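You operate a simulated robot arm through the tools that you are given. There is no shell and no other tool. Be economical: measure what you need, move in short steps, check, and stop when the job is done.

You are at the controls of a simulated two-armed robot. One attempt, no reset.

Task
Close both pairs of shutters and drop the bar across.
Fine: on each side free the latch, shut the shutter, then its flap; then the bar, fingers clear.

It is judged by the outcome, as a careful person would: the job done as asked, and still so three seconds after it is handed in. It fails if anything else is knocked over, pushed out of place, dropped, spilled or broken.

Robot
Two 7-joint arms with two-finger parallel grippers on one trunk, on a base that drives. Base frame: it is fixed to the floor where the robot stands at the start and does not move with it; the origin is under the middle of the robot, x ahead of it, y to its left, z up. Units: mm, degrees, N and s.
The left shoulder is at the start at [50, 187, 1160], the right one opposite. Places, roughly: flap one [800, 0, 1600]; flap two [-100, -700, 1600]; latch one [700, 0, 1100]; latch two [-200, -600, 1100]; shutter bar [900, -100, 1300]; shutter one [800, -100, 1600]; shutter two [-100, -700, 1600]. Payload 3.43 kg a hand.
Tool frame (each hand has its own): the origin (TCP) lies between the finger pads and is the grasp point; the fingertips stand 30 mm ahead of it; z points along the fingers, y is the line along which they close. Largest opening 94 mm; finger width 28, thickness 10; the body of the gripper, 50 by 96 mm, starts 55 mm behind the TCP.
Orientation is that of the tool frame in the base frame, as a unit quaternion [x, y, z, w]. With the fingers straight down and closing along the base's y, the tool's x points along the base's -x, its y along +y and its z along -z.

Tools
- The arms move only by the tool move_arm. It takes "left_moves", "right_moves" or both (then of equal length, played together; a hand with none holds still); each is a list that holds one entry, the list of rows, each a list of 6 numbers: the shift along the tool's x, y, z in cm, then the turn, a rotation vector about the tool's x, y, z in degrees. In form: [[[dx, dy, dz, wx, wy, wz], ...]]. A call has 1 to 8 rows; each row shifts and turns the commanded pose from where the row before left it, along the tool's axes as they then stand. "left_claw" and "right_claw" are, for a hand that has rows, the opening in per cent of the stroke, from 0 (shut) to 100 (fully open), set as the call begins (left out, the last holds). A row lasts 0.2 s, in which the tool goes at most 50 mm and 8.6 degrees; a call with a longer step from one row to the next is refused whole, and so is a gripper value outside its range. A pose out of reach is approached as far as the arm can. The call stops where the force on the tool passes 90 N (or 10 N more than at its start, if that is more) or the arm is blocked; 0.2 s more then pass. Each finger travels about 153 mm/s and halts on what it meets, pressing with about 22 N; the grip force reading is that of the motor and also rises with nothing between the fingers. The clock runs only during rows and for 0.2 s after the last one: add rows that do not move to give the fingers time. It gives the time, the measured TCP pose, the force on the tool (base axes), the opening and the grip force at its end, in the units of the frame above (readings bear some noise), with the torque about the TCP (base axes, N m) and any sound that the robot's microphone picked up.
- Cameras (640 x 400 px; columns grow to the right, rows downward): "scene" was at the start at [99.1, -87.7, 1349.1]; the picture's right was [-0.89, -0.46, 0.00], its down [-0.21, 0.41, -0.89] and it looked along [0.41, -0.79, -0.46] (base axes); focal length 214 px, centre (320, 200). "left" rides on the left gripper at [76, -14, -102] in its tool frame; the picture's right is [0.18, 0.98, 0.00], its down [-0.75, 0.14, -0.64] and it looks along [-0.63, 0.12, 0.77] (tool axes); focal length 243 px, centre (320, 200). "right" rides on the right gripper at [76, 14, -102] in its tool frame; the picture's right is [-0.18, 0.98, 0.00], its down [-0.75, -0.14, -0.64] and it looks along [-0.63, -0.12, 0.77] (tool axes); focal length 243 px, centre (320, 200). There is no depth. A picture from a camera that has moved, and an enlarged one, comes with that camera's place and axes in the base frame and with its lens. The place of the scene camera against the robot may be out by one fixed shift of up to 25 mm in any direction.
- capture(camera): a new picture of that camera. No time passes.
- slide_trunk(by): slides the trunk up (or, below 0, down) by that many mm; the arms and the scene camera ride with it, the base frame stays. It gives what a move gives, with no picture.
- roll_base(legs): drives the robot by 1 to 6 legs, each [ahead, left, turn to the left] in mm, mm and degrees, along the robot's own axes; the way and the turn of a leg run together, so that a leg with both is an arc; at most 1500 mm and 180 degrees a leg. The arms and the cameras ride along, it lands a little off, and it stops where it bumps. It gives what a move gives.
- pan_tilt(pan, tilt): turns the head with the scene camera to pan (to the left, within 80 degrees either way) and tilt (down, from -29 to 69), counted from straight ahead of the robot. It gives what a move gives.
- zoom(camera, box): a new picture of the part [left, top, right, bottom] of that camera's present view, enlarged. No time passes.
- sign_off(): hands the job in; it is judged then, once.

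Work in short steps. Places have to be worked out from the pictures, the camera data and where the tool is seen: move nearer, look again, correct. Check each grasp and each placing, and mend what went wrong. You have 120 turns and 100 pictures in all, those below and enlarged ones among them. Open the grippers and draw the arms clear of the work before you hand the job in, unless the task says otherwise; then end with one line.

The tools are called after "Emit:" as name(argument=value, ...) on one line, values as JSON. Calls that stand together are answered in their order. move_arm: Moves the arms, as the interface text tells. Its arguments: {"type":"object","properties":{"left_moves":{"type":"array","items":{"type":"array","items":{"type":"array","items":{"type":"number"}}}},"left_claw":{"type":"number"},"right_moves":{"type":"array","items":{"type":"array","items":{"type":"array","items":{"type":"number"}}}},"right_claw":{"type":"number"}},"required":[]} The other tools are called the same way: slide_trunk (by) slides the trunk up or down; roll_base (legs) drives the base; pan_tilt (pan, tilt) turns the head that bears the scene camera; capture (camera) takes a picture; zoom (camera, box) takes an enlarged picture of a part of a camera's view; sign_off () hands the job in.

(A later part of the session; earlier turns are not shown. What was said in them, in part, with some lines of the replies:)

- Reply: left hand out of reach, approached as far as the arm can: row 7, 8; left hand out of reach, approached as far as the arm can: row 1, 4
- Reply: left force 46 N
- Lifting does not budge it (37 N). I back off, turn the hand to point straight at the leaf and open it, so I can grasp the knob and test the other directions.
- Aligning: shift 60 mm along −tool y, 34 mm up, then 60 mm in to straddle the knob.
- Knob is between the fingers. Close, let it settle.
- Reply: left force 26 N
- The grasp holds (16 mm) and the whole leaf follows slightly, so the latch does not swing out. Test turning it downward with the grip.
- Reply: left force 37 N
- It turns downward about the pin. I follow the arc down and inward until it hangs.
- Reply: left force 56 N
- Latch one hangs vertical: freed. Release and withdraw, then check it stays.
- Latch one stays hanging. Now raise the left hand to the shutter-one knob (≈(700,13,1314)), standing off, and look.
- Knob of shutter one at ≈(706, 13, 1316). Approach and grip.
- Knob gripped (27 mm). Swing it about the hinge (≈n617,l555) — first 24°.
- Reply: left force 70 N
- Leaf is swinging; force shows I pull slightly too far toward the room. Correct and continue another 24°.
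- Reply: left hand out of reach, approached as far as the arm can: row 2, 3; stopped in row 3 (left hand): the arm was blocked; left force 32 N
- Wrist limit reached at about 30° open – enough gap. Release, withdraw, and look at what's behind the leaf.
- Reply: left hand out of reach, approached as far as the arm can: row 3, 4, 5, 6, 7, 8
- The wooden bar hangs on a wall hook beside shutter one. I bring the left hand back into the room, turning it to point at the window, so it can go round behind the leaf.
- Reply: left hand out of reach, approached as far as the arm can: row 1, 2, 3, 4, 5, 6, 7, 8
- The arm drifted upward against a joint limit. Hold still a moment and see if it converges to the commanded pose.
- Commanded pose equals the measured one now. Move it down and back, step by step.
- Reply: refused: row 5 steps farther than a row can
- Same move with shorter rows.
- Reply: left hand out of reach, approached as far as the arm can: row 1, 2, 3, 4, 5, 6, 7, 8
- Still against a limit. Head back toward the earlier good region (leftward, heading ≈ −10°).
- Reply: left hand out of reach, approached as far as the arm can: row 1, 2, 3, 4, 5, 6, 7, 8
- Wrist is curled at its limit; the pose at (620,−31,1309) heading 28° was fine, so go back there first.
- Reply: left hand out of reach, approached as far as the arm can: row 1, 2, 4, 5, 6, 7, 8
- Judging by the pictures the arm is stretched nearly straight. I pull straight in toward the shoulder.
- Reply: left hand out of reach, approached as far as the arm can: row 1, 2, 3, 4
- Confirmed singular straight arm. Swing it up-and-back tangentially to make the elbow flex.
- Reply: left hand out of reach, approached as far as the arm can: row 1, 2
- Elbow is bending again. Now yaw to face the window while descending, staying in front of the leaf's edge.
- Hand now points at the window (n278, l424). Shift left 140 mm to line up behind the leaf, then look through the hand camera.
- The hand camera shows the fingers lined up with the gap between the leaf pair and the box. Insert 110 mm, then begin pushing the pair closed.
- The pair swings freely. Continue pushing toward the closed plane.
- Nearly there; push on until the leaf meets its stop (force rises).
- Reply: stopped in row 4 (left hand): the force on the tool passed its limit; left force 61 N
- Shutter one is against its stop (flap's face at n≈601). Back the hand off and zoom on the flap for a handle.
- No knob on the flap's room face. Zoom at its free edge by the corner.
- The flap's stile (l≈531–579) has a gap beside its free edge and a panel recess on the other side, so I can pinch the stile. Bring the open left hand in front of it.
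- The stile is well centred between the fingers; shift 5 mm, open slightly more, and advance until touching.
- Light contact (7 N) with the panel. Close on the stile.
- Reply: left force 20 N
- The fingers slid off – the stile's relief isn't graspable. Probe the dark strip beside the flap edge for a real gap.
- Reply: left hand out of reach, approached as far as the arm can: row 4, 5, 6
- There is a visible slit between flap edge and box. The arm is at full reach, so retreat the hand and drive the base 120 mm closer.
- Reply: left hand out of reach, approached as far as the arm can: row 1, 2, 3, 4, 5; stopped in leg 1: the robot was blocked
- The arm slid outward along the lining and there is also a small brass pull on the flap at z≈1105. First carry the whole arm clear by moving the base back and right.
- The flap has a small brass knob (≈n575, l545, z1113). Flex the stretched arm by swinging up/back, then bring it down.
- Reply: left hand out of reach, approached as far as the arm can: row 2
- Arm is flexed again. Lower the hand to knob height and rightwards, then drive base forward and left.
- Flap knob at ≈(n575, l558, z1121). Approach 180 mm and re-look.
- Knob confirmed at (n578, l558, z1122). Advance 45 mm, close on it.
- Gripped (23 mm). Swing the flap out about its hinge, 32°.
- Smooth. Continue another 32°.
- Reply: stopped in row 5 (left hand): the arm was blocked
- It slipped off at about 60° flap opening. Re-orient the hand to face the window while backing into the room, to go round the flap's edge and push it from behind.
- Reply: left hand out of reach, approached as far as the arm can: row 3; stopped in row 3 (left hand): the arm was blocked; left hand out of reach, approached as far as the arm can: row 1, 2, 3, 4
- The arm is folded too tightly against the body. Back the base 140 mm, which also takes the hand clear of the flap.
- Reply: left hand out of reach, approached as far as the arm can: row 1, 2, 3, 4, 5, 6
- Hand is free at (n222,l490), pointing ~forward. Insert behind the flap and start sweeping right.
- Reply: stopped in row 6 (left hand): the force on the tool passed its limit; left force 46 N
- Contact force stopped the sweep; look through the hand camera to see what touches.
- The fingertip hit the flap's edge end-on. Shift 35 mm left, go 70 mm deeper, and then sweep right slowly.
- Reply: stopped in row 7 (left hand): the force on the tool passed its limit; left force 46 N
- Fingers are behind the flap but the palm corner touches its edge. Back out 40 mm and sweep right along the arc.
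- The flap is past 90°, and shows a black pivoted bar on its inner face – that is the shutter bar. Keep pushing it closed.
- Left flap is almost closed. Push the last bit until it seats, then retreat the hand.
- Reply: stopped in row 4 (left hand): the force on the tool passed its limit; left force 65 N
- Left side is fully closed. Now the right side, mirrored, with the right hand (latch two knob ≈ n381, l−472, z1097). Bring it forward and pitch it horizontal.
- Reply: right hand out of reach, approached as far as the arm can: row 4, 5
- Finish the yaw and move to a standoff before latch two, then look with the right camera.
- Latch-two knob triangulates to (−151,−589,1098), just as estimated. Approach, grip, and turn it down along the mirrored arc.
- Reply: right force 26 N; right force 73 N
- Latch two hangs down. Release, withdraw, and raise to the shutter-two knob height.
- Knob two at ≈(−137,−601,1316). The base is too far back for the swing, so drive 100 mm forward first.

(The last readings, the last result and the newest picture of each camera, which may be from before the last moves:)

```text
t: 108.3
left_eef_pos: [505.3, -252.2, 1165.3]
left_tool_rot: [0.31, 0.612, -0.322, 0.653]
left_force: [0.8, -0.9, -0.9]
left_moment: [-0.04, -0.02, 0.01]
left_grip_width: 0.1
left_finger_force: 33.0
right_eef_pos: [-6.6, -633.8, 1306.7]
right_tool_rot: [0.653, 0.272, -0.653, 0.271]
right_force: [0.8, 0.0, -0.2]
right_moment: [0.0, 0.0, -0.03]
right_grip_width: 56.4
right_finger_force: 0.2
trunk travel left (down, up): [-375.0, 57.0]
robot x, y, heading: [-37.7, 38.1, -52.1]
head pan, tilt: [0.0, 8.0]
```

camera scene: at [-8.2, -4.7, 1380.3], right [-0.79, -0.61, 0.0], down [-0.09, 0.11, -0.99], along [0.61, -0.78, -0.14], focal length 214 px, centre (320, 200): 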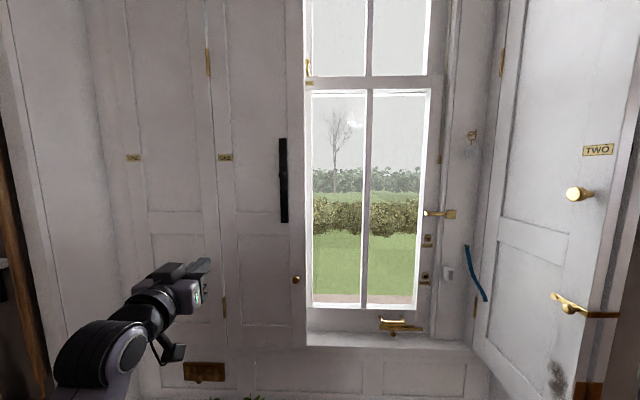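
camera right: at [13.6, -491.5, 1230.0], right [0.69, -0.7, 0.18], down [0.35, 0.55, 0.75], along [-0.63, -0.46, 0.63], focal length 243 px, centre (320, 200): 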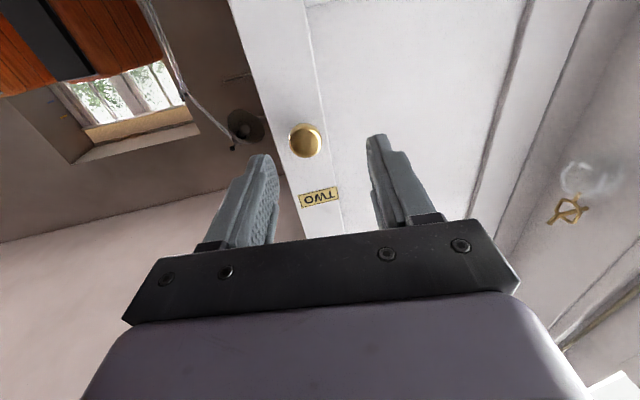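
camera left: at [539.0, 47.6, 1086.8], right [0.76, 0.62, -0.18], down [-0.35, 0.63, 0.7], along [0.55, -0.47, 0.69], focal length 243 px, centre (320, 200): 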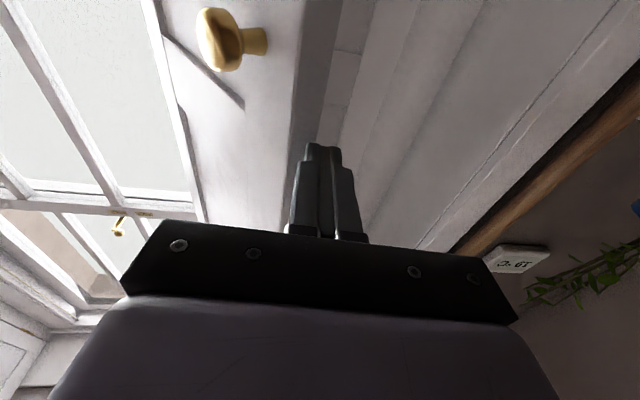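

Realign to the knob and approach.

Emit:
move_arm(right_moves=[[[-0.3, -3.9, 0, 0, 0, 0], [-0.3, -3.9, 0, 0, 0, 0], [-0.3, -3.8, 0, 0, 0, 0], [0, 0, 2.9, 0, 0, 0], [0, 0, 2.8, 0, 0, 0], [0, 0, 0, 0, 0, 0]]])

Emit:
move_arm(right_moves=[[[0, 0, 0, 0, 0, 0], [0, 0, 0, 0, 0, 0], [0, 0, 0, 0, 0, 0]]], right_claw=0)

```text
t: 109.7
left_eef_pos: [504.6, -252.3, 1166.1]
left_tool_rot: [0.31, 0.611, -0.322, 0.653]
left_force: [0.0, 0.2, 0.3]
left_moment: [-0.02, 0.0, -0.02]
left_grip_width: 0.0
left_finger_force: 33.0
right_eef_pos: [-129.2, -591.9, 1315.4]
right_tool_rot: [-0.653, -0.27, 0.653, -0.27]
right_force: [-0.6, 0.1, 0.2]
right_moment: [0.0, -0.01, 0.0]
right_grip_width: 56.5
right_finger_force: 0.1
trunk travel left (down, up): [-375.0, 57.0]
robot x, y, heading: [-39.7, 41.9, -51.9]
head pan, tilt: [0.0, 8.0]
```

```text
t: 110.5
left_eef_pos: [505.8, -252.7, 1164.9]
left_tool_rot: [0.311, 0.612, -0.322, 0.653]
left_force: [-0.2, 0.1, 0.0]
left_moment: [-0.01, -0.01, 0.0]
left_grip_width: 0.0
left_finger_force: 32.9
right_eef_pos: [-128.9, -593.8, 1316.4]
right_tool_rot: [-0.652, -0.272, 0.653, -0.271]
right_force: [3.1, -9.3, 5.3]
right_moment: [0.07, 0.01, 0.25]
right_grip_width: 27.0
right_finger_force: 45.0
trunk travel left (down, up): [-375.0, 57.0]
robot x, y, heading: [-37.6, 43.8, -51.9]
head pan, tilt: [0.0, 8.0]
```

Gripped (27 mm). Swing shutter two open-side by 32°.

Emit:
move_arm(right_moves=[[[0, 0.65, -2.82, 8, 0, 0], [0, 0.65, -2.82, 8, 0, 0], [0, 0.7, -2.82, 8, 0, 0], [0, 0.75, -2.82, 8, 0, 0], [0, 0, 0, 0, 0, 0]]])

Emit:
move_arm(right_moves=[[[0, 0, 0, 0, 0, 0], [0, 0, 0, 0, 0, 0], [0, 0, -3, 0, 0, 0], [0, 0, -3, 0, 0, 0], [0, 0, 0, 0, 0, 0]]], right_claw=60)

Emit:
pan_tilt(pan=-45, tilt=15)

Emit:
capture(camera="scene")

```text
t: 111.7
left_eef_pos: [505.4, -258.8, 1162.6]
left_tool_rot: [0.313, 0.613, -0.321, 0.651]
left_force: [-0.3, -0.2, -0.1]
left_moment: [0.03, -0.01, 0.02]
left_grip_width: 0.0
left_finger_force: 32.9
right_eef_pos: [-19.4, -565.4, 1316.3]
right_tool_rot: [-0.696, -0.089, 0.707, -0.083]
right_force: [6.3, -53.5, 28.1]
right_moment: [0.02, 0.01, 1.03]
right_grip_width: 27.2
right_finger_force: 44.9
trunk travel left (down, up): [-375.0, 57.0]
robot x, y, heading: [-39.2, 38.4, -52.3]
head pan, tilt: [0.0, 8.0]
```

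```text
t: 112.9
left_eef_pos: [504.9, -251.7, 1164.6]
left_tool_rot: [0.31, 0.612, -0.322, 0.653]
left_force: [0.1, -1.3, -0.5]
left_moment: [0.01, 0.01, 0.0]
left_grip_width: 0.1
left_finger_force: 33.2
right_eef_pos: [37.8, -541.5, 1316.7]
right_tool_rot: [-0.702, -0.081, 0.703, -0.081]
right_force: [0.2, 0.9, -0.2]
right_moment: [-0.06, 0.04, 0.03]
right_grip_width: 56.3
right_finger_force: 0.0
trunk travel left (down, up): [-375.0, 57.0]
robot x, y, heading: [-39.6, 43.2, -51.8]
head pan, tilt: [0.0, 8.0]
```

```text
t: 114.1
left_eef_pos: [504.7, -252.1, 1165.7]
left_tool_rot: [0.31, 0.611, -0.322, 0.653]
left_force: [-0.5, 0.9, -0.4]
left_moment: [-0.01, -0.01, 0.02]
left_grip_width: 0.3
left_finger_force: 33.1
right_eef_pos: [38.1, -541.1, 1317.7]
right_tool_rot: [-0.702, -0.081, 0.703, -0.08]
right_force: [0.2, 0.0, 0.7]
right_moment: [-0.02, 0.03, 0.01]
right_grip_width: 56.4
right_finger_force: 0.0
trunk travel left (down, up): [-375.0, 57.0]
robot x, y, heading: [-34.5, 41.1, -52.1]
head pan, tilt: [-45.0, 15.0]
```

```text
14 pictures are left
camera scene: at [-14.7, -103.2, 1368.9], right [-0.99, 0.12, 0.0], down [0.03, 0.26, -0.97], along [-0.12, -0.96, -0.26], focal length 214 px, centre (320, 200)
```

scene: 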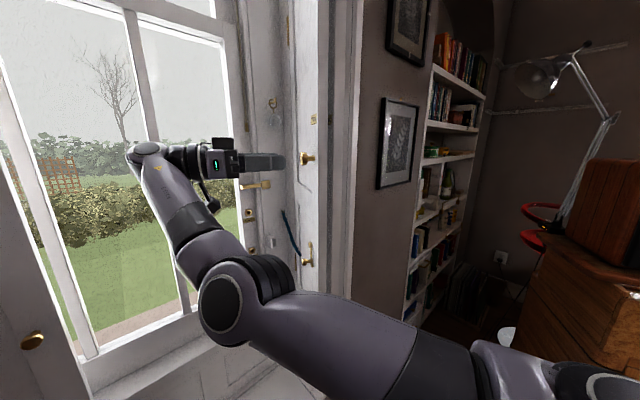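

Shutter two is ~30° out and the hand is free. Back the base 150 mm (takes the hand out of the opening), then yaw the right hand to face the window.

Emit:
roll_base(legs=[[-150, 0, 0]])

Emit:
move_arm(right_moves=[[[0, -2, 1, -8.5, 0, 0], [0, -2, 0.5, -8.5, 0, 0], [0, -2, 0, -8.5, 0, 0], [0, -2, 0, -8.5, 0, 0], [0, -2, -0.5, -8.5, 0, 0], [0, -2, -1, -8.5, 0, 0], [0, -2, -1, -8.5, 0, 0], [0, -1, -1, -8.5, 0, 0]]], right_claw=0)

Emit:
move_arm(right_moves=[[[0, -2, 0, -8.5, 0, 0], [0, -2, 0, -8.5, 0, 0], [0, -2, 0, -8.5, 0, 0], [0, -2, 0, -8.5, 0, 0], [0, -2, 0, -8.5, 0, 0], [0, 0, 0, -3, 0, 0], [0, 0, 0, 0, 0, 0]]])

```text
t: 115.4
left_eef_pos: [413.5, -132.7, 1166.4]
left_tool_rot: [0.311, 0.611, -0.322, 0.653]
left_force: [-0.4, 0.1, 0.1]
left_moment: [0.03, 0.0, -0.02]
left_grip_width: 0.0
left_finger_force: 32.7
right_eef_pos: [-54.7, -422.5, 1316.9]
right_tool_rot: [0.703, 0.08, -0.703, 0.08]
right_force: [0.1, 0.3, 0.1]
right_moment: [-0.01, 0.0, 0.0]
right_grip_width: 56.6
right_finger_force: 0.1
trunk travel left (down, up): [-375.0, 57.0]
robot x, y, heading: [-131.4, 160.2, -51.8]
head pan, tilt: [-45.0, 15.0]
```

```text
t: 117.2
left_eef_pos: [412.5, -133.4, 1165.6]
left_tool_rot: [0.311, 0.612, -0.322, 0.652]
left_force: [-0.7, -0.6, -0.2]
left_moment: [-0.01, 0.01, 0.01]
left_grip_width: 0.0
left_finger_force: 33.0
right_eef_pos: [-154.7, -294.7, 1317.7]
right_tool_rot: [-0.534, -0.447, 0.567, -0.44]
right_force: [-0.1, -0.1, -0.1]
right_moment: [0.02, -0.02, 0.01]
right_grip_width: 0.0
right_finger_force: 22.0
trunk travel left (down, up): [-375.0, 57.0]
robot x, y, heading: [-132.5, 161.7, -52.0]
head pan, tilt: [-45.0, 15.0]
```

```text
t: 118.8
left_eef_pos: [413.1, -132.9, 1165.6]
left_tool_rot: [0.311, 0.611, -0.322, 0.653]
left_force: [-0.2, 0.1, -0.1]
left_moment: [0.0, 0.02, 0.01]
left_grip_width: 0.0
left_finger_force: 32.9
right_eef_pos: [-222.0, -394.9, 1348.2]
right_tool_rot: [0.328, 0.632, -0.32, 0.625]
right_force: [-0.8, -0.3, 0.9]
right_moment: [0.03, 0.0, 0.01]
right_grip_width: 0.0
right_finger_force: 22.0
right hand out of reach, approached as far as the arm can: row 1, 2, 3, 4, 5, 6
trunk travel left (down, up): [-375.0, 57.0]
robot x, y, heading: [-128.2, 159.1, -51.9]
head pan, tilt: [-45.0, 15.0]
```

Right hand points at the window (n184, l−414). Drive 90 mm forward, shift the hand right 60 mm and look into the gap.

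Emit:
roll_base(legs=[[90, 0, 0]])

Emit:
move_arm(right_moves=[[[0.5, -3.2, 0, 0, 0, 0], [0.5, -3.2, 0, 0, 0, 0], [0, 0, 0, 0, 0, 0]]])

Emit:
capture(camera="right")

```text
t: 119.9
left_eef_pos: [467.0, -203.2, 1165.6]
left_tool_rot: [0.311, 0.612, -0.322, 0.652]
left_force: [0.2, -0.2, -0.6]
left_moment: [-0.02, 0.0, -0.01]
left_grip_width: 0.0
left_finger_force: 33.7
right_eef_pos: [-167.6, -465.9, 1350.0]
right_tool_rot: [0.33, 0.628, -0.321, 0.627]
right_force: [-0.5, -1.0, -0.4]
right_moment: [-0.01, -0.03, 0.01]
right_grip_width: 0.0
right_finger_force: 22.1
trunk travel left (down, up): [-375.0, 57.0]
robot x, y, heading: [-74.4, 87.7, -52.0]
head pan, tilt: [-45.0, 15.0]
```

```text
t: 120.7
left_eef_pos: [466.7, -203.5, 1165.3]
left_tool_rot: [0.31, 0.611, -0.322, 0.653]
left_force: [0.7, -0.2, -0.8]
left_moment: [-0.01, 0.0, -0.01]
left_grip_width: 0.0
left_finger_force: 32.7
right_eef_pos: [-220.0, -501.6, 1337.9]
right_tool_rot: [0.33, 0.629, -0.32, 0.627]
right_force: [-0.3, 0.4, 0.8]
right_moment: [0.01, 0.01, 0.0]
right_grip_width: 0.1
right_finger_force: 21.8
trunk travel left (down, up): [-375.0, 57.0]
robot x, y, heading: [-71.4, 87.2, -52.0]
head pan, tilt: [-45.0, 15.0]
```

```text
13 pictures are left
camera right: at [-267.6, -408.4, 1262.3], right [0.8, 0.57, 0.19], down [-0.49, 0.43, 0.76], along [0.34, -0.7, 0.62], focal length 243 px, centre (320, 200)
```

right: 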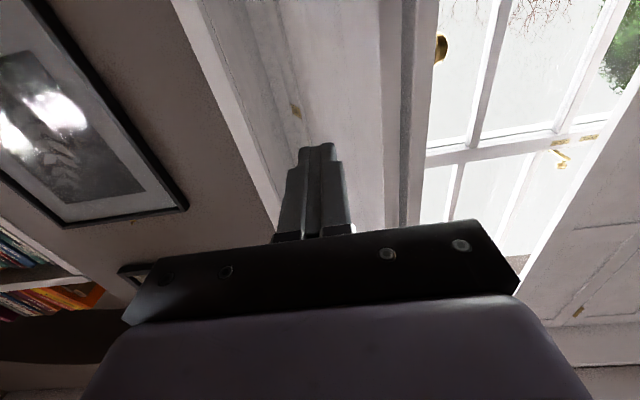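

Aligned with the gap, mirrored to the left side. Insert and sweep the pair closed.

Emit:
move_arm(right_moves=[[[0, 0, 4, 0, 0, 0], [0, 0, 4, 0, 0, 0], [0, 0, 2.5, 0, 0, 0], [0, 4, 0.5, 0, 0, 0], [0, 4, 0.9, 0, 0, 0], [0, 3.2, 1.8, 0, 0, 0], [0, 3.2, 1.9, 0, 0, 0], [0, 0, 0, 0, 0, 0]]])

Emit:
move_arm(right_moves=[[[0, 3, 1.8, 0, 0, 0], [0, 2.8, 2.2, 0, 0, 0], [0, 1.5, 2.5, 0, 0, 0], [0, 1, 2.5, 0, 0, 0], [0, 0.5, 2.5, 0, 0, 0], [0, 0, 2, 0, 0, 0], [0, 0, 1.5, 0, 0, 0], [0, 0, 1.5, 0, 0, 0]]])

Emit:
pan_tilt(pan=-20, tilt=15)

Emit:
capture(camera="scene")

```text
t: 122.5
left_eef_pos: [467.4, -203.9, 1166.3]
left_tool_rot: [0.311, 0.611, -0.322, 0.652]
left_force: [-0.4, -0.3, 0.3]
left_moment: [0.01, -0.01, -0.03]
left_grip_width: 0.1
left_finger_force: 33.1
right_eef_pos: [-12.0, -545.5, 1341.3]
right_tool_rot: [0.329, 0.628, -0.32, 0.628]
right_force: [1.0, 0.0, -1.0]
right_moment: [0.01, 0.01, 0.02]
right_grip_width: 0.0
right_finger_force: 21.9
trunk travel left (down, up): [-375.0, 57.0]
robot x, y, heading: [-76.8, 85.9, -52.0]
head pan, tilt: [-45.0, 15.0]
```

```text
t: 124.1
left_eef_pos: [460.5, -197.3, 1170.4]
left_tool_rot: [0.311, 0.607, -0.325, 0.655]
left_force: [0.2, 0.5, 0.5]
left_moment: [-0.01, -0.04, 0.02]
left_grip_width: 0.0
left_finger_force: 33.4
right_eef_pos: [134.8, -603.3, 1340.4]
right_tool_rot: [0.332, 0.632, -0.319, 0.623]
right_force: [-32.5, 49.1, -17.3]
right_moment: [-0.13, -0.27, -0.15]
right_grip_width: 0.0
right_finger_force: 21.6
trunk travel left (down, up): [-375.0, 57.0]
robot x, y, heading: [-77.1, 90.0, -51.9]
head pan, tilt: [-45.0, 15.0]
stopped in row 7 (right hand): the force on the tool passed its limit (the readings are from after the stop); the commanded pose is now the measured one
```

```text
t: 125.0
left_eef_pos: [459.8, -196.9, 1171.1]
left_tool_rot: [0.31, 0.607, -0.325, 0.656]
left_force: [0.4, -0.3, 0.5]
left_moment: [-0.02, 0.02, 0.01]
left_grip_width: 0.0
left_finger_force: 32.8
right_eef_pos: [133.7, -603.7, 1338.8]
right_tool_rot: [0.331, 0.633, -0.318, 0.623]
right_force: [-42.5, 64.5, -25.1]
right_moment: [-0.16, -0.27, -0.19]
right_grip_width: 0.1
right_finger_force: 22.1
trunk travel left (down, up): [-375.0, 57.0]
robot x, y, heading: [-76.6, 92.4, -52.0]
head pan, tilt: [-20.0, 15.0]
```

```text
12 pictures are left
camera scene: at [-19.9, -41.6, 1370.3], right [-0.95, -0.31, 0.0], down [-0.07, 0.24, -0.97], along [0.3, -0.92, -0.25], focal length 214 px, centre (320, 200)
```

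scene: 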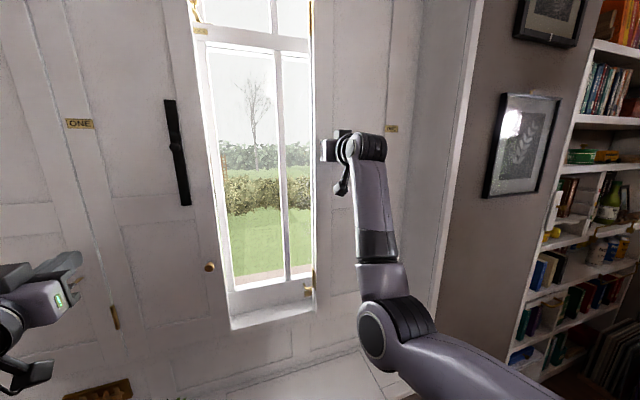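

Shutter two is closed (force at stop). Retreat and bring the right hand down to the flap-two knob (mirror ≈ n578, l−460, z1122).

Emit:
move_arm(right_moves=[[[0, 0, -4, 0, 0, 0], [0, 0, -4, 0, 0, 0], [1, 0, -4, 0, 0, 0], [3.4, -3.4, -1, 0, 0, 0], [3.4, -3.4, 0, 0, 0, 0], [3.4, -3.4, 0, 0, 0, 0], [3.4, -3.4, 0, 0, 0, 0], [3.4, -3.4, 0, 0, 0, 0]]], right_claw=50)

Emit:
move_arm(right_moves=[[[3.2, -3.4, 0, 0, 0, 0], [0, 0, 0, 0, 0, 0]]])

Emit:
roll_base(legs=[[60, 0, 0]])

Emit:
capture(camera="right")

```text
t: 126.8
left_eef_pos: [465.3, -204.2, 1166.0]
left_tool_rot: [0.312, 0.611, -0.323, 0.652]
left_force: [0.6, 0.0, 0.6]
left_moment: [-0.01, 0.04, -0.01]
left_grip_width: 0.0
left_finger_force: 32.8
right_eef_pos: [-74.6, -597.0, 1155.0]
right_tool_rot: [0.333, 0.635, -0.318, 0.621]
right_force: [-0.8, 0.7, 0.4]
right_moment: [-0.03, -0.02, 0.03]
right_grip_width: 47.0
right_finger_force: 0.0
trunk travel left (down, up): [-375.0, 57.0]
robot x, y, heading: [-75.5, 88.2, -51.9]
head pan, tilt: [-20.0, 15.0]
```

```text
t: 127.4
left_eef_pos: [465.3, -204.0, 1164.4]
left_tool_rot: [0.311, 0.611, -0.323, 0.653]
left_force: [0.6, -0.8, -0.1]
left_moment: [-0.01, -0.05, -0.01]
left_grip_width: 0.0
left_finger_force: 33.0
right_eef_pos: [-99.9, -616.8, 1122.6]
right_tool_rot: [0.333, 0.636, -0.317, 0.62]
right_force: [-0.1, 0.2, -0.7]
right_moment: [-0.01, -0.02, -0.02]
right_grip_width: 47.1
right_finger_force: 0.1
trunk travel left (down, up): [-375.0, 57.0]
robot x, y, heading: [-76.5, 91.9, -51.9]
head pan, tilt: [-20.0, 15.0]
```

```text
t: 128.4
left_eef_pos: [502.6, -250.4, 1165.1]
left_tool_rot: [0.312, 0.612, -0.323, 0.652]
left_force: [0.5, 1.0, 0.4]
left_moment: [0.0, 0.02, -0.01]
left_grip_width: 0.1
left_finger_force: 32.7
right_eef_pos: [-63.0, -663.8, 1122.3]
right_tool_rot: [0.333, 0.636, -0.317, 0.62]
right_force: [0.3, 0.7, -0.3]
right_moment: [-0.02, 0.0, 0.0]
right_grip_width: 47.0
right_finger_force: 0.1
trunk travel left (down, up): [-375.0, 57.0]
robot x, y, heading: [-40.0, 42.8, -52.3]
head pan, tilt: [-20.0, 15.0]
```

```text
11 pictures are left
camera right: at [-111.2, -570.5, 1048.3], right [0.8, 0.56, 0.19], down [-0.48, 0.42, 0.77], along [0.35, -0.71, 0.61], focal length 243 px, centre (320, 200)
```

right: 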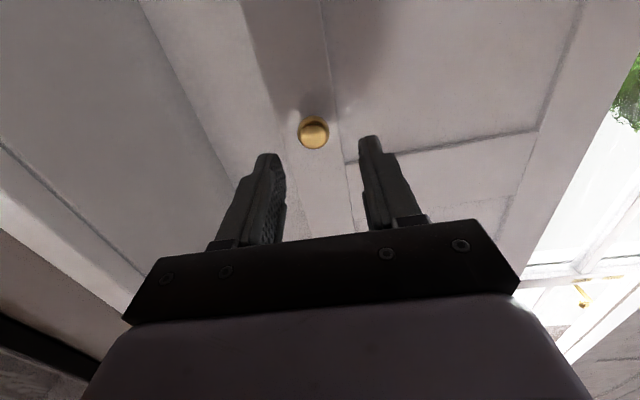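

Flap-two knob at (n575, l−456, z1123). Approach and grip.

Emit:
move_arm(right_moves=[[[-0.2, -0.4, 3.7, 0, 0, 0], [0, -0.2, 3.6, 0, 0, 0], [0, 0, 0, 0, 0, 0]]])

Emit:
move_arm(right_moves=[[[0, 0, 0, 0, 0, 0], [0, 0, 0, 0, 0, 0], [0, 0, 0, 0, 0, 0]]], right_claw=0)

```text
t: 129.1
left_eef_pos: [496.7, -245.3, 1169.4]
left_tool_rot: [0.312, 0.607, -0.327, 0.653]
left_force: [-0.3, 0.6, -0.4]
left_moment: [0.0, 0.01, 0.0]
left_grip_width: 0.0
left_finger_force: 32.8
right_eef_pos: [-35.3, -718.3, 1123.8]
right_tool_rot: [0.336, 0.637, -0.318, 0.617]
right_force: [-22.5, 50.9, -4.1]
right_moment: [-0.15, -0.67, -1.01]
right_grip_width: 40.9
right_finger_force: 0.1
trunk travel left (down, up): [-375.0, 57.0]
robot x, y, heading: [-40.9, 47.9, -52.6]
head pan, tilt: [-20.0, 15.0]
stopped in row 3 (right hand): the force on the tool passed its limit (the readings are from after the stop); the commanded pose is now the measured one
```

```text
t: 129.9
left_eef_pos: [494.1, -244.3, 1170.9]
left_tool_rot: [0.311, 0.607, -0.326, 0.655]
left_force: [-0.7, -0.8, -0.5]
left_moment: [-0.01, 0.03, -0.02]
left_grip_width: 0.1
left_finger_force: 33.7
right_eef_pos: [-36.8, -718.8, 1123.5]
right_tool_rot: [0.335, 0.637, -0.318, 0.617]
right_force: [-40.6, 59.9, -6.4]
right_moment: [-0.48, -0.55, -2.0]
right_grip_width: 35.1
right_finger_force: 22.1
trunk travel left (down, up): [-375.0, 57.0]
robot x, y, heading: [-42.4, 46.6, -52.2]
head pan, tilt: [-20.0, 15.0]
```

Fingertips press on the flap face (face is a few mm nearer here). Ease back 10 mm and let the fingers close on the knob.

Emit:
move_arm(right_moves=[[[0, 0, -1.0, 0, 0, 0], [0, 0, 0, 0, 0, 0], [0, 0, 0, 0, 0, 0], [0, 0, 0, 0, 0, 0]]])

Emit:
zoom(camera="right", box=[220, 80, 420, 250])

```text
t: 130.9
left_eef_pos: [501.3, -247.7, 1167.2]
left_tool_rot: [0.311, 0.61, -0.325, 0.653]
left_force: [0.0, 0.9, -0.4]
left_moment: [0.01, 0.03, 0.01]
left_grip_width: 0.0
left_finger_force: 33.3
right_eef_pos: [-32.7, -714.5, 1121.7]
right_tool_rot: [0.334, 0.638, -0.316, 0.617]
right_force: [5.1, -0.1, 20.1]
right_moment: [-0.05, -0.35, -0.1]
right_grip_width: 23.4
right_finger_force: 45.4
trunk travel left (down, up): [-375.0, 57.0]
robot x, y, heading: [-38.4, 45.1, -52.1]
head pan, tilt: [-20.0, 15.0]
```

```text
2.35 times, centred on (320, 165) of right
camera zoom: at [-82.6, -619.6, 1049.0], right [0.8, 0.56, 0.19], down [-0.48, 0.41, 0.78], along [0.36, -0.72, 0.6], focal length 571 px, centre (320, 282)
```

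zoom: 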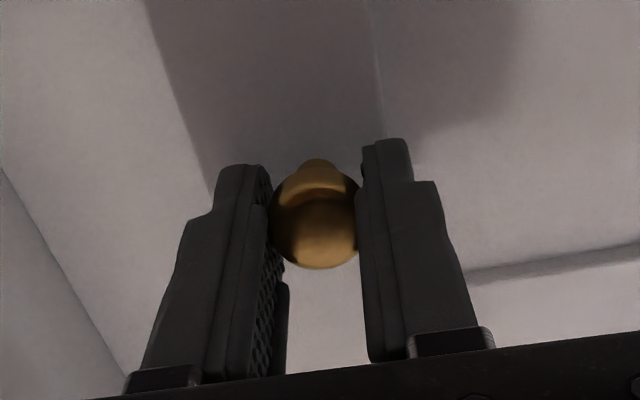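

Gripped (23 mm). Swing flap two out, 32° then 24°.

Emit:
move_arm(right_moves=[[[0, 0.75, -3.2, 8, 0, 0], [0, 0.75, -3.2, 8, 0, 0], [0, 0.75, -3.2, 8, 0, 0], [0, 0.75, -3.2, 8, 0, 0], [0, 0, 0, 0, 0, 0]]])

Emit:
move_arm(right_moves=[[[0, 0.75, -3.2, 8, 0, 0], [0, 0.75, -3.2, 8, 0, 0], [0, 0.75, -3.2, 8, 0, 0], [0, 0, 0, 0, 0, 0]]])

```text
t: 132.1
left_eef_pos: [501.5, -250.6, 1165.6]
left_tool_rot: [0.312, 0.61, -0.324, 0.652]
left_force: [-0.2, 0.2, 0.0]
left_moment: [0.02, 0.0, 0.01]
left_grip_width: 0.0
left_finger_force: 33.0
right_eef_pos: [-55.5, -588.1, 1123.3]
right_tool_rot: [0.493, 0.531, -0.478, 0.497]
right_force: [6.1, 2.6, 0.9]
right_moment: [-0.67, -0.21, 0.57]
right_grip_width: 23.1
right_finger_force: 45.3
trunk travel left (down, up): [-375.0, 57.0]
robot x, y, heading: [-38.1, 53.6, -52.4]
head pan, tilt: [-20.0, 15.0]
```

```text
t: 133.0
left_eef_pos: [500.0, -250.7, 1167.7]
left_tool_rot: [0.312, 0.609, -0.325, 0.652]
left_force: [0.1, 0.2, -0.2]
left_moment: [0.0, -0.02, -0.02]
left_grip_width: 0.0
left_finger_force: 32.9
right_eef_pos: [-56.7, -509.3, 1154.0]
right_tool_rot: [-0.534, -0.383, 0.652, -0.378]
right_force: [0.3, -0.3, 0.1]
right_moment: [0.02, 0.01, 0.02]
right_grip_width: 0.0
right_finger_force: 32.8
trunk travel left (down, up): [-375.0, 57.0]
robot x, y, heading: [-41.2, 46.0, -52.4]
head pan, tilt: [-20.0, 15.0]
stopped in row 4 (right hand): the arm was blocked; the commanded pose is now the measured one
```

It slipped at the same arm limit with the flap ~50° open – fine. Back the base 140 mm, re-level the hand facing the window.

Emit:
roll_base(legs=[[-140, 0, 0]])

Emit:
move_arm(right_moves=[[[0, 0, 0, -8.5, 0.77, 1.3], [0, -1, 0, -8.5, 0.77, 1.3], [0, -2, 0, -8.5, 0.77, 1.3], [0, -2, 0, -8.5, 0.77, 1.3], [0, -2, 0, -8.5, 0.77, 1.3], [0, -2, 0, -8.5, 0.77, 1.3], [0, -1, 0, -8.5, 0.77, 1.3], [0, 0, 0, 0, 0, 0]]])

```text
t: 134.3
left_eef_pos: [415.0, -141.0, 1166.0]
left_tool_rot: [0.313, 0.609, -0.325, 0.652]
left_force: [-0.5, 0.5, 0.1]
left_moment: [-0.03, 0.02, -0.02]
left_grip_width: 0.0
left_finger_force: 33.0
right_eef_pos: [-141.1, -401.0, 1152.9]
right_tool_rot: [-0.534, -0.384, 0.652, -0.378]
right_force: [-0.1, 0.1, -0.1]
right_moment: [0.01, -0.02, -0.04]
right_grip_width: 0.0
right_finger_force: 33.0
trunk travel left (down, up): [-375.0, 57.0]
robot x, y, heading: [-124.2, 155.3, -52.4]
head pan, tilt: [-20.0, 15.0]
```

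```text
t: 136.1
left_eef_pos: [415.6, -142.6, 1164.8]
left_tool_rot: [0.313, 0.61, -0.325, 0.651]
left_force: [0.0, 0.2, 0.0]
left_moment: [-0.01, 0.01, -0.02]
left_grip_width: 0.0
left_finger_force: 33.6
right_eef_pos: [-221.7, -446.4, 1156.8]
right_tool_rot: [0.334, 0.631, -0.321, 0.623]
right_force: [-0.8, -0.8, -0.5]
right_moment: [-0.01, 0.03, -0.01]
right_grip_width: 0.0
right_finger_force: 33.1
right hand out of reach, approached as far as the arm can: row 3, 4, 5
trunk travel left (down, up): [-375.0, 57.0]
robot x, y, heading: [-125.2, 152.6, -52.3]
head pan, tilt: [-20.0, 15.0]
```

Hand is level at (n225, l−445). Look where the flap's edge is.

Emit:
capture(camera="right")

```text
9 pictures are left
camera right: at [-268.4, -352.1, 1080.9], right [0.81, 0.56, 0.19], down [-0.48, 0.43, 0.76], along [0.34, -0.71, 0.62], focal length 243 px, centre (320, 200)
```

right: 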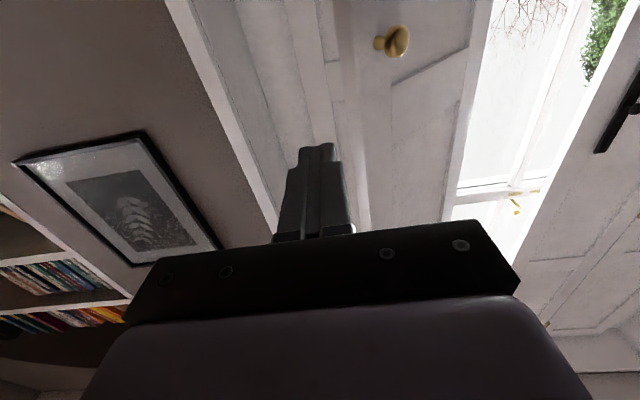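

Knob bearing puts flap two about 43° out, edge near (n430, l−412). Drive 70 mm closer, then insert just outside the edge and sweep left along the computed arc.

Emit:
roll_base(legs=[[70, 0, 0]])

Emit:
move_arm(right_moves=[[[0, -1, 4.5, 0, 0, 0], [0, 0, 4.5, 0, 0, 0], [0, 0, 4.5, 0, 0, 0], [0, 2.3, 1, 0, 0, 0], [0, 3.8, -2.4, 0, 0, 0], [0, 3.5, -2.2, 0, 0, 0], [0, 3.2, -1.6, 0, 0, 0], [0, 4.4, -1, 0, 0, 0]]])

```text
t: 137.1
left_eef_pos: [458.0, -198.2, 1164.5]
left_tool_rot: [0.313, 0.61, -0.324, 0.652]
left_force: [1.0, -0.4, -0.4]
left_moment: [-0.03, -0.01, -0.02]
left_grip_width: 0.0
left_finger_force: 33.0
right_eef_pos: [-178.5, -502.1, 1157.0]
right_tool_rot: [0.332, 0.631, -0.32, 0.623]
right_force: [0.3, -1.3, 0.1]
right_moment: [0.02, -0.01, 0.02]
right_grip_width: 0.0
right_finger_force: 32.6
trunk travel left (down, up): [-375.0, 57.0]
robot x, y, heading: [-84.3, 102.6, -52.3]
head pan, tilt: [-20.0, 15.0]
```

```text
t: 138.9
left_eef_pos: [458.8, -197.2, 1166.2]
left_tool_rot: [0.313, 0.61, -0.325, 0.652]
left_force: [-0.1, 0.3, 0.2]
left_moment: [0.01, -0.01, -0.01]
left_grip_width: 0.0
left_finger_force: 33.6
right_eef_pos: [-1.0, -466.3, 1156.3]
right_tool_rot: [0.333, 0.631, -0.32, 0.623]
right_force: [0.5, 0.7, 0.8]
right_moment: [0.03, 0.02, 0.02]
right_grip_width: 0.0
right_finger_force: 33.2
trunk travel left (down, up): [-375.0, 57.0]
robot x, y, heading: [-85.9, 98.8, -52.6]
head pan, tilt: [-20.0, 15.0]
```

No blockage so far; continue the sweep through the rest of the arc.

Emit:
move_arm(right_moves=[[[0, 4.4, -0.8, 0, 0, 0], [0, 4.5, 0.2, 0, 0, 0], [0, 4.4, 0.5, 0, 0, 0], [0, 4, 2.5, 0, 0, 0], [0, 3, 3.5, 0, 0, 0], [0, 2.5, 3.5, 0, 0, 0], [0, 2, 4, 0, 0, 0], [0, 1, 4, 0, 0, 0]]])

Emit:
pan_tilt(pan=0, tilt=8)

Emit:
capture(camera="scene")

```text
t: 140.6
left_eef_pos: [457.2, -197.0, 1166.4]
left_tool_rot: [0.313, 0.61, -0.325, 0.651]
left_force: [-0.1, -0.7, 0.4]
left_moment: [-0.02, -0.02, 0.0]
left_grip_width: 0.0
left_finger_force: 33.5
right_eef_pos: [237.5, -486.0, 1129.4]
right_tool_rot: [0.331, 0.633, -0.384, 0.585]
right_force: [-0.2, 0.2, 0.0]
right_moment: [0.01, 0.01, 0.02]
right_grip_width: 0.0
right_finger_force: 33.3
trunk travel left (down, up): [-375.0, 57.0]
robot x, y, heading: [-81.8, 98.9, -52.5]
head pan, tilt: [-20.0, 15.0]
stopped in row 8 (right hand): the arm was blocked; the commanded pose is now the measured one
```

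```text
t: 141.4
left_eef_pos: [456.9, -198.2, 1165.0]
left_tool_rot: [0.313, 0.611, -0.324, 0.651]
left_force: [-1.0, 0.4, -0.1]
left_moment: [-0.04, -0.02, -0.02]
left_grip_width: 0.1
left_finger_force: 33.0
right_eef_pos: [238.3, -486.1, 1129.3]
right_tool_rot: [0.331, 0.633, -0.384, 0.585]
right_force: [0.2, 0.4, -0.4]
right_moment: [0.01, 0.0, -0.02]
right_grip_width: 0.0
right_finger_force: 32.6
trunk travel left (down, up): [-375.0, 57.0]
robot x, y, heading: [-82.2, 98.7, -52.4]
head pan, tilt: [0.0, 8.0]
```

```text
8 pictures are left
camera scene: at [8.2, -26.4, 1380.3], right [-0.79, -0.61, 0.0], down [-0.09, 0.11, -0.99], along [0.6, -0.78, -0.14], focal length 214 px, centre (320, 200)
```

scene: 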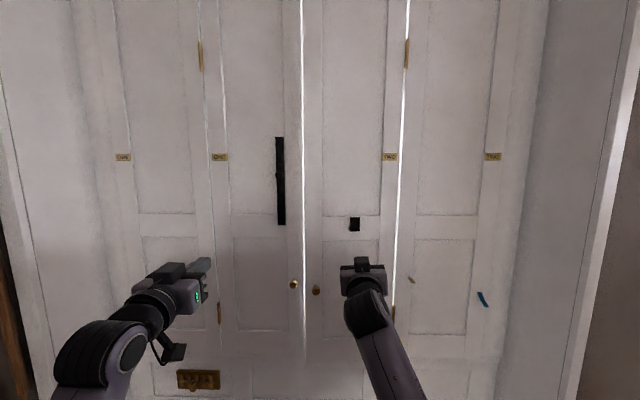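

All four leaves are nearly shut; the bar stands vertical on flap one (pivot at its lower end), keeper on flap two. I seat flap two by driving the base gently forward with the hand against it.

Emit:
roll_base(legs=[[55, 0, 0]])

Emit:
move_arm(right_moves=[[[0, 0, 1, 0, 0, 0], [0, 0, 1, 0, 0, 0], [0, 0, 1, 0, 0, 0], [0, 0, 0.7, 0, 0, 0]]])

```text
t: 142.3
left_eef_pos: [490.1, -241.1, 1165.9]
left_tool_rot: [0.313, 0.61, -0.325, 0.651]
left_force: [0.0, -0.1, -0.5]
left_moment: [-0.01, -0.04, -0.03]
left_grip_width: 0.1
left_finger_force: 33.0
right_eef_pos: [271.1, -530.1, 1129.0]
right_tool_rot: [0.33, 0.633, -0.384, 0.585]
right_force: [0.2, -1.1, -0.1]
right_moment: [-0.02, 0.0, 0.01]
right_grip_width: 0.2
right_finger_force: 32.9
trunk travel left (down, up): [-375.0, 57.0]
robot x, y, heading: [-52.3, 57.7, -52.2]
head pan, tilt: [0.0, 8.0]
```

```text
t: 143.1
left_eef_pos: [483.9, -234.1, 1169.8]
left_tool_rot: [0.313, 0.607, -0.327, 0.654]
left_force: [0.0, 0.1, -0.6]
left_moment: [0.02, 0.02, 0.0]
left_grip_width: 0.0
left_finger_force: 33.3
right_eef_pos: [278.5, -541.8, 1128.7]
right_tool_rot: [0.331, 0.634, -0.382, 0.585]
right_force: [-36.7, 43.6, -3.5]
right_moment: [-0.41, -0.35, 0.29]
right_grip_width: 0.0
right_finger_force: 32.9
trunk travel left (down, up): [-375.0, 57.0]
robot x, y, heading: [-52.6, 56.6, -52.6]
head pan, tilt: [0.0, 8.0]
stopped in row 3 (right hand): the force on the tool passed its limit (the readings are from after the stop); the commanded pose is now the measured one
```

Flap two is seated (tip at n≈631). Retreat the right hand and zoom on the bar and keeper.

Emit:
move_arm(right_moves=[[[0, 0, -4, 0, 0, 0], [0, -1, -4, 0, 0, 0], [0, -3, -4, 0, 0, 0], [0, -4, -2.5, 0, 0, 0], [0, -4, -2, 0, 0, 0], [0, 0, 0, 0, 0, 0]]])

Emit:
zoom(camera="scene", box=[240, 110, 400, 250])

```text
t: 144.0
left_eef_pos: [490.3, -240.4, 1166.1]
left_tool_rot: [0.314, 0.609, -0.326, 0.651]
left_force: [0.9, -0.1, 0.1]
left_moment: [-0.01, 0.0, -0.01]
left_grip_width: 0.1
left_finger_force: 33.0
right_eef_pos: [161.4, -498.5, 1139.7]
right_tool_rot: [0.308, 0.623, -0.454, 0.558]
right_force: [-0.1, 0.2, 0.5]
right_moment: [-0.01, 0.03, -0.02]
right_grip_width: 0.2
right_finger_force: 32.8
trunk travel left (down, up): [-375.0, 57.0]
robot x, y, heading: [-50.6, 58.7, -52.4]
head pan, tilt: [0.0, 8.0]
stopped in row 4 (right hand): the arm was blocked; the commanded pose is now the measured one
```

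```text
2.86 times, centred on (320, 180) of scene
camera zoom: at [41.3, -68.9, 1380.3], right [-0.79, -0.61, 0.0], down [-0.09, 0.11, -0.99], along [0.6, -0.78, -0.14], focal length 613 px, centre (320, 257)
```

zoom: 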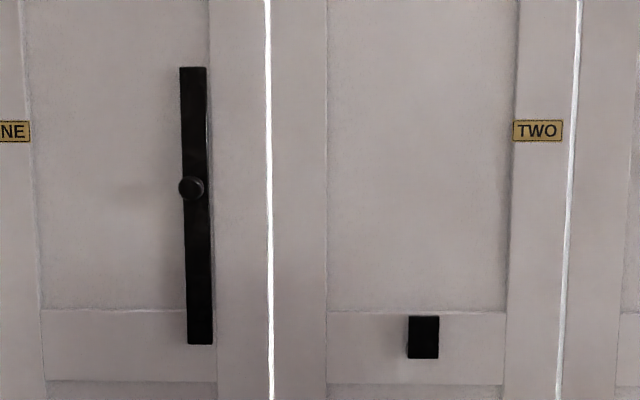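

The bar has a round knob (≈l109, z1340). Bring the left hand, opened, in front of it and check with its camera.

Emit:
move_arm(left_moves=[[[-4, -2, -1, 0, 0, 0], [-4, -2.8, -0.5, 0, 0, 0], [-4, -2.8, 0, 0, 0, 0], [-3.5, -3.2, 0, 0, 0, 0], [0, -3.2, 0, 0, 0, 0], [0, 0, 0, 0, 0, 0]]], left_claw=55)

Emit:
capture(camera="left")

```text
t: 145.4
left_eef_pos: [362.2, -306.4, 1317.5]
left_tool_rot: [0.313, 0.61, -0.325, 0.651]
left_force: [0.6, -0.4, -0.8]
left_moment: [0.04, 0.06, -0.02]
left_grip_width: 51.5
left_finger_force: 0.0
right_eef_pos: [161.9, -498.7, 1140.2]
right_tool_rot: [0.308, 0.623, -0.453, 0.558]
right_force: [-0.2, -0.1, -0.6]
right_moment: [-0.04, 0.0, -0.01]
right_grip_width: 0.2
right_finger_force: 32.8
trunk travel left (down, up): [-375.0, 57.0]
robot x, y, heading: [-46.8, 58.5, -52.6]
head pan, tilt: [0.0, 8.0]
```

```text
6 pictures are left
camera left: at [292.9, -234.7, 1236.2], right [0.8, 0.57, -0.17], down [-0.3, 0.63, 0.72], along [0.52, -0.52, 0.68], focal length 243 px, centre (320, 200)
```

left: 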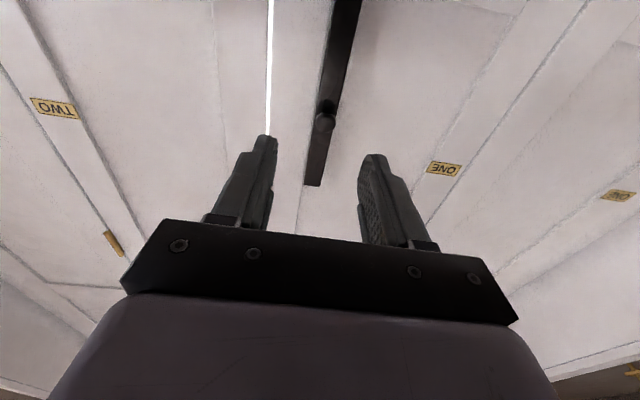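

Knob at (n595, l115, z1341). Approach so the fingertips stop just short of the bar's face, then grip the knob.

Emit:
move_arm(left_moves=[[[-0.9, 0.5, 3.9, 0, 0, 0], [-0.8, 0.4, 3.9, 0, 0, 0], [0, 0, 3.7, 0, 0, 0], [0, 0, 0, 0, 0, 0]]])

Emit:
move_arm(left_moves=[[[0, 0, 0, 0, 0, 0], [0, 0, 0, 0, 0, 0], [0, 0, 0, 0, 0, 0]]], left_claw=0)

```text
t: 146.4
left_eef_pos: [436.4, -391.0, 1341.9]
left_tool_rot: [0.313, 0.609, -0.326, 0.652]
left_force: [-0.1, 0.1, 0.4]
left_moment: [0.0, -0.01, 0.01]
left_grip_width: 51.9
left_finger_force: 0.1
right_eef_pos: [162.2, -498.2, 1140.2]
right_tool_rot: [0.308, 0.623, -0.452, 0.559]
right_force: [-0.4, 0.3, 1.0]
right_moment: [0.0, 0.0, 0.01]
right_grip_width: 0.1
right_finger_force: 33.3
trunk travel left (down, up): [-375.0, 57.0]
robot x, y, heading: [-51.4, 56.2, -52.5]
head pan, tilt: [0.0, 8.0]
```

```text
t: 147.2
left_eef_pos: [437.2, -392.1, 1341.5]
left_tool_rot: [0.313, 0.609, -0.326, 0.652]
left_force: [0.9, 0.2, 1.4]
left_moment: [0.02, -0.03, -0.02]
left_grip_width: 18.8
left_finger_force: 44.6
right_eef_pos: [161.4, -499.2, 1140.1]
right_tool_rot: [0.309, 0.623, -0.452, 0.559]
right_force: [0.0, 0.2, 0.2]
right_moment: [0.0, 0.02, -0.02]
right_grip_width: 0.0
right_finger_force: 33.1
trunk travel left (down, up): [-375.0, 57.0]
robot x, y, heading: [-46.0, 56.8, -52.4]
head pan, tilt: [0.0, 8.0]
```

Gripped (19 mm). Swing the bar over to the right: first 45° of the arc.

Emit:
move_arm(left_moves=[[[0.43, -3.24, 0, 0, 0, 0], [1.24, -3.01, -0.08, 0, 0, 0], [1.99, -2.59, -0.12, 0, 0, 0], [0, 0, 0, 0, 0, 0]]])

Emit:
zoom(camera="scene", box=[220, 110, 420, 270])

```text
t: 148.4
left_eef_pos: [395.4, -432.2, 1310.0]
left_tool_rot: [0.298, 0.61, -0.305, 0.668]
left_force: [0.4, -1.0, -0.4]
left_moment: [0.01, 0.01, 0.0]
left_grip_width: 0.0
left_finger_force: 32.9
right_eef_pos: [161.0, -499.4, 1140.0]
right_tool_rot: [0.307, 0.623, -0.453, 0.559]
right_force: [0.9, -0.7, -0.3]
right_moment: [0.0, 0.0, 0.02]
right_grip_width: 0.0
right_finger_force: 33.1
trunk travel left (down, up): [-375.0, 57.0]
robot x, y, heading: [-51.6, 58.9, -52.6]
head pan, tilt: [0.0, 8.0]
stopped in row 4 (left hand): the arm was blocked; the commanded pose is now the measured one
```

```text
2.50 times, centred on (320, 190) of scene
camera zoom: at [41.2, -69.1, 1380.3], right [-0.79, -0.61, 0.0], down [-0.09, 0.11, -0.99], along [0.6, -0.78, -0.14], focal length 536 px, centre (320, 225)
```

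zoom: 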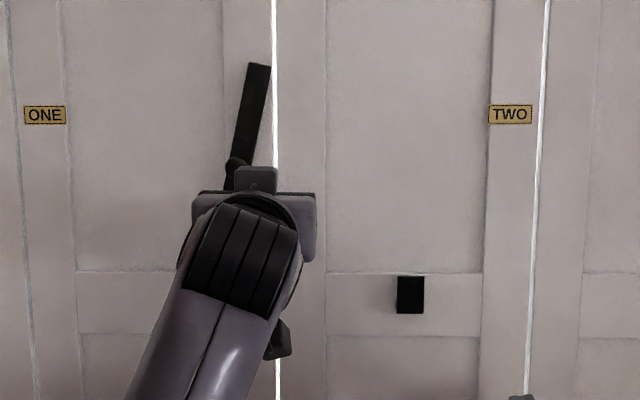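

The knob slipped from the grip after ~12°, and the bar leans and stays. I'll push it over with closed fingers from its left side, near the top.

Emit:
move_arm(left_moves=[[[0, 0, -4.5, 0, 0, 0], [-3.5, 2.5, -1, 0, 0, 0], [-4, 2.7, 0, 0, 0, 0], [0, 0, 4, 0, 0, 0], [0, 0, 3, 0, 0, 0], [0, 0, 0, 0, 0, 0]]], left_claw=0)

```text
t: 149.8
left_eef_pos: [436.0, -408.4, 1388.6]
left_tool_rot: [0.3, 0.61, -0.308, 0.665]
left_force: [0.1, -0.1, -0.5]
left_moment: [0.0, 0.01, 0.01]
left_grip_width: 0.0
left_finger_force: 33.1
right_eef_pos: [160.4, -498.9, 1140.6]
right_tool_rot: [0.308, 0.623, -0.452, 0.559]
right_force: [-0.1, 0.3, -0.3]
right_moment: [0.0, 0.01, -0.02]
right_grip_width: 0.0
right_finger_force: 32.6
trunk travel left (down, up): [-375.0, 57.0]
robot x, y, heading: [-51.4, 54.8, -52.6]
head pan, tilt: [0.0, 8.0]
```

Positioned left of the bar. Push it over along the arc.

Emit:
move_arm(left_moves=[[[0.4, -2.9, 0.1, 0, 0, 0], [1.0, -2.9, 0.1, 0, 0, 0], [2.2, -3.9, 0, 0, 0, 0], [3.1, -3.2, -0.1, 0, 0, 0], [0, 0, 0, 0, 0, 0]]])

Emit:
zoom(camera="scene", box=[220, 110, 420, 270])

```text
t: 151.0
left_eef_pos: [356.9, -473.1, 1338.9]
left_tool_rot: [0.281, 0.608, -0.3, 0.679]
left_force: [-32.7, 74.1, -12.7]
left_moment: [1.36, 0.24, 0.27]
left_grip_width: 0.2
left_finger_force: 32.9
right_eef_pos: [156.1, -488.4, 1148.2]
right_tool_rot: [0.306, 0.619, -0.456, 0.562]
right_force: [-0.1, -0.6, 0.4]
right_moment: [-0.02, 0.03, -0.04]
right_grip_width: 0.1
right_finger_force: 32.9
trunk travel left (down, up): [-375.0, 57.0]
robot x, y, heading: [-50.2, 56.9, -52.3]
head pan, tilt: [0.0, 8.0]
```

```text
2.50 times, centred on (320, 190) of scene
camera zoom: at [35.7, -56.3, 1382.0], right [-0.79, -0.61, 0.0], down [-0.08, 0.1, -0.99], along [0.6, -0.79, -0.13], focal length 536 px, centre (320, 225)
```

zoom: 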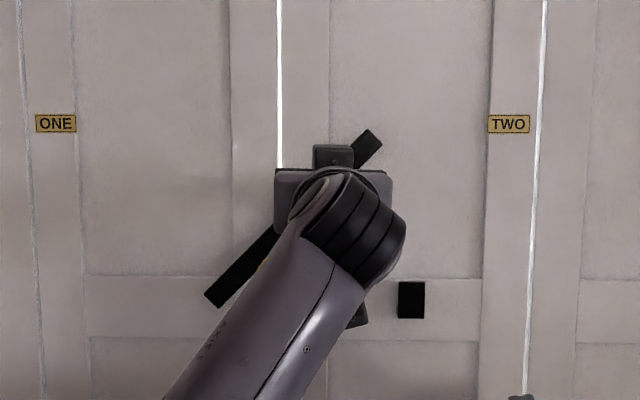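

The bar is at ~45° and moving about its lower-end pivot. My tip presses into the face (79 N); ease back 8 mm and continue down to the keeper.

Emit:
move_arm(left_moves=[[[0, 0, -0.9, 0, 0, 0], [2.0, -2.6, -0.3, 0, 0, 0], [3.8, -2.3, -0.4, 0, 0, 0], [4.0, -1.2, -0.4, 0, 0, 0], [1.2, 0, 0, 0, 0, 0], [0, 0, 0, 0, 0, 0]]])

Emit:
zoom(camera="scene", box=[220, 110, 420, 270])

```text
t: 152.4
left_eef_pos: [319.8, -500.0, 1226.6]
left_tool_rot: [0.274, 0.607, -0.291, 0.687]
left_force: [-26.4, 88.4, 2.4]
left_moment: [0.96, 0.01, 0.66]
left_grip_width: 0.1
left_finger_force: 32.7
right_eef_pos: [158.7, -487.3, 1148.6]
right_tool_rot: [0.305, 0.619, -0.456, 0.562]
right_force: [-0.7, 0.4, -0.3]
right_moment: [-0.02, -0.02, 0.02]
right_grip_width: 0.0
right_finger_force: 33.0
trunk travel left (down, up): [-375.0, 57.0]
robot x, y, heading: [-48.1, 62.9, -52.3]
head pan, tilt: [0.0, 8.0]
```

```text
2.50 times, centred on (320, 190) of scene
camera zoom: at [36.6, -54.3, 1382.2], right [-0.79, -0.61, 0.01], down [-0.08, 0.1, -0.99], along [0.6, -0.79, -0.13], focal length 536 px, centre (320, 225)
```

zoom: 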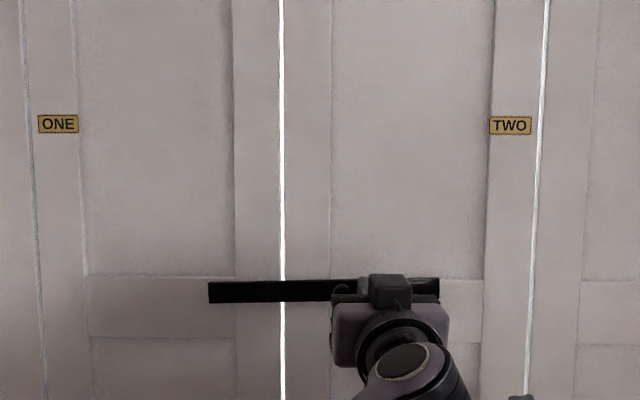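

The bar lies horizontally across into the keeper. Withdraw the left hand straight back, then aside, opening fingers.

Emit:
move_arm(left_moves=[[[-0.5, 0, -1.5, 0, 0, 0], [0, 0, -4, 0, 0, 0], [0, 0, -4, 0, 0, 0], [0, 0, -4, 0, 0, 0], [0, 3, -3, 0, 0, 0], [0, 4, -2, 0, 0, 0], [0, 4, 0, 0, 0, 0], [0, 4, 0, 0, 0, 0]]])

Emit:
roll_base(legs=[[-150, 0, 0]])

Emit:
capture(camera="scene")

```text
t: 153.7
left_eef_pos: [265.4, -362.7, 1188.3]
left_tool_rot: [0.293, 0.597, -0.248, 0.704]
left_force: [-1.4, -0.9, -0.5]
left_moment: [0.0, 0.0, 0.02]
left_grip_width: 0.0
left_finger_force: 32.9
right_eef_pos: [161.1, -498.8, 1140.3]
right_tool_rot: [0.308, 0.623, -0.453, 0.559]
right_force: [0.1, -0.8, -1.2]
right_moment: [0.0, 0.01, 0.01]
right_grip_width: 0.2
right_finger_force: 33.3
trunk travel left (down, up): [-375.0, 57.0]
robot x, y, heading: [-52.2, 55.0, -52.5]
head pan, tilt: [0.0, 8.0]
stopped in row 6 (left hand): the arm was blocked; the commanded pose is now the measured one
```

```text
t: 155.1
left_eef_pos: [174.7, -243.6, 1188.8]
left_tool_rot: [0.293, 0.596, -0.248, 0.705]
left_force: [0.5, -0.4, 0.5]
left_moment: [0.02, -0.01, -0.01]
left_grip_width: 0.0
left_finger_force: 32.9
right_eef_pos: [71.3, -379.2, 1140.1]
right_tool_rot: [0.308, 0.622, -0.453, 0.558]
right_force: [-0.8, 0.6, 0.5]
right_moment: [0.0, 0.01, 0.02]
right_grip_width: 0.1
right_finger_force: 33.0
trunk travel left (down, up): [-375.0, 57.0]
robot x, y, heading: [-139.6, 177.5, -52.5]
head pan, tilt: [0.0, 8.0]
```

```text
2 pictures are left
camera scene: at [-49.9, 49.1, 1380.4], right [-0.79, -0.61, 0.0], down [-0.08, 0.11, -0.99], along [0.6, -0.78, -0.14], focal length 214 px, centre (320, 200)
```

scene: 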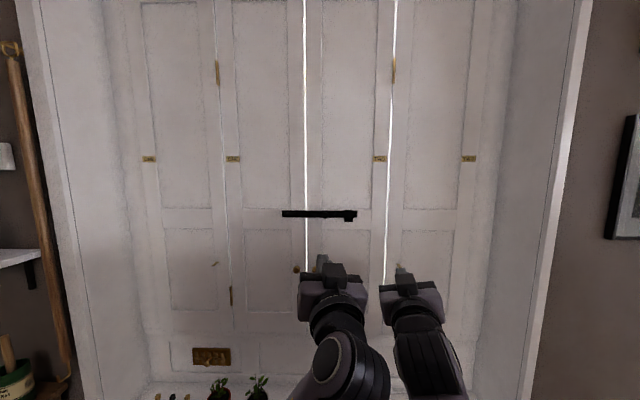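

Bar is across. Zoom to verify it sits in the keeper and the leaves are flush.

Emit:
zoom(camera="scene", box=[265, 180, 405, 265])

```text
4.57 times, centred on (335, 222) of scene
camera zoom: at [-49.9, 49.1, 1380.4], right [-0.79, -0.61, 0.0], down [-0.08, 0.11, -0.99], along [0.6, -0.78, -0.14], focal length 980 px, centre (251, 97)
```

zoom: 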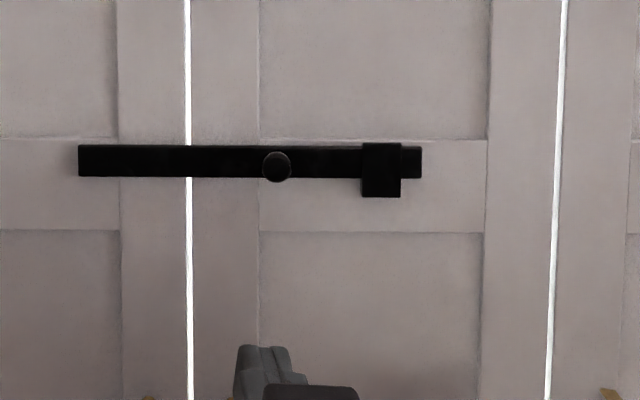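

The bar sits in the keeper, all leaves shut. Open both grippers, with hands clear, and hand in.

Emit:
move_arm(left_moves=[[[0, 0, 0, 0, 0, 0], [0, 0, 0, 0, 0, 0], [0, 0, 0, 0, 0, 0]]], right_moves=[[[0, 0, 0, 0, 0, 0], [0, 0, 0, 0, 0, 0], [0, 0, 0, 0, 0, 0]]], left_claw=60, right_claw=60)

Emit:
sign_off()

```text
t: 155.8
left_eef_pos: [175.0, -243.8, 1187.3]
left_tool_rot: [0.293, 0.597, -0.248, 0.705]
left_force: [-0.3, 0.5, -0.1]
left_moment: [0.03, 0.01, 0.02]
left_grip_width: 56.6
left_finger_force: 0.1
right_eef_pos: [70.7, -381.0, 1140.8]
right_tool_rot: [0.308, 0.623, -0.453, 0.559]
right_force: [-0.4, -0.7, -0.5]
right_moment: [0.0, 0.01, -0.02]
right_grip_width: 56.7
right_finger_force: 0.0
trunk travel left (down, up): [-375.0, 57.0]
robot x, y, heading: [-139.9, 174.9, -52.1]
head pan, tilt: [0.0, 8.0]
```

```text
The job is handed in.
```

Both latches are freed, both shutters and both flaps are shut, and the bar lies across in its keeper with both hands open and clear of the work.
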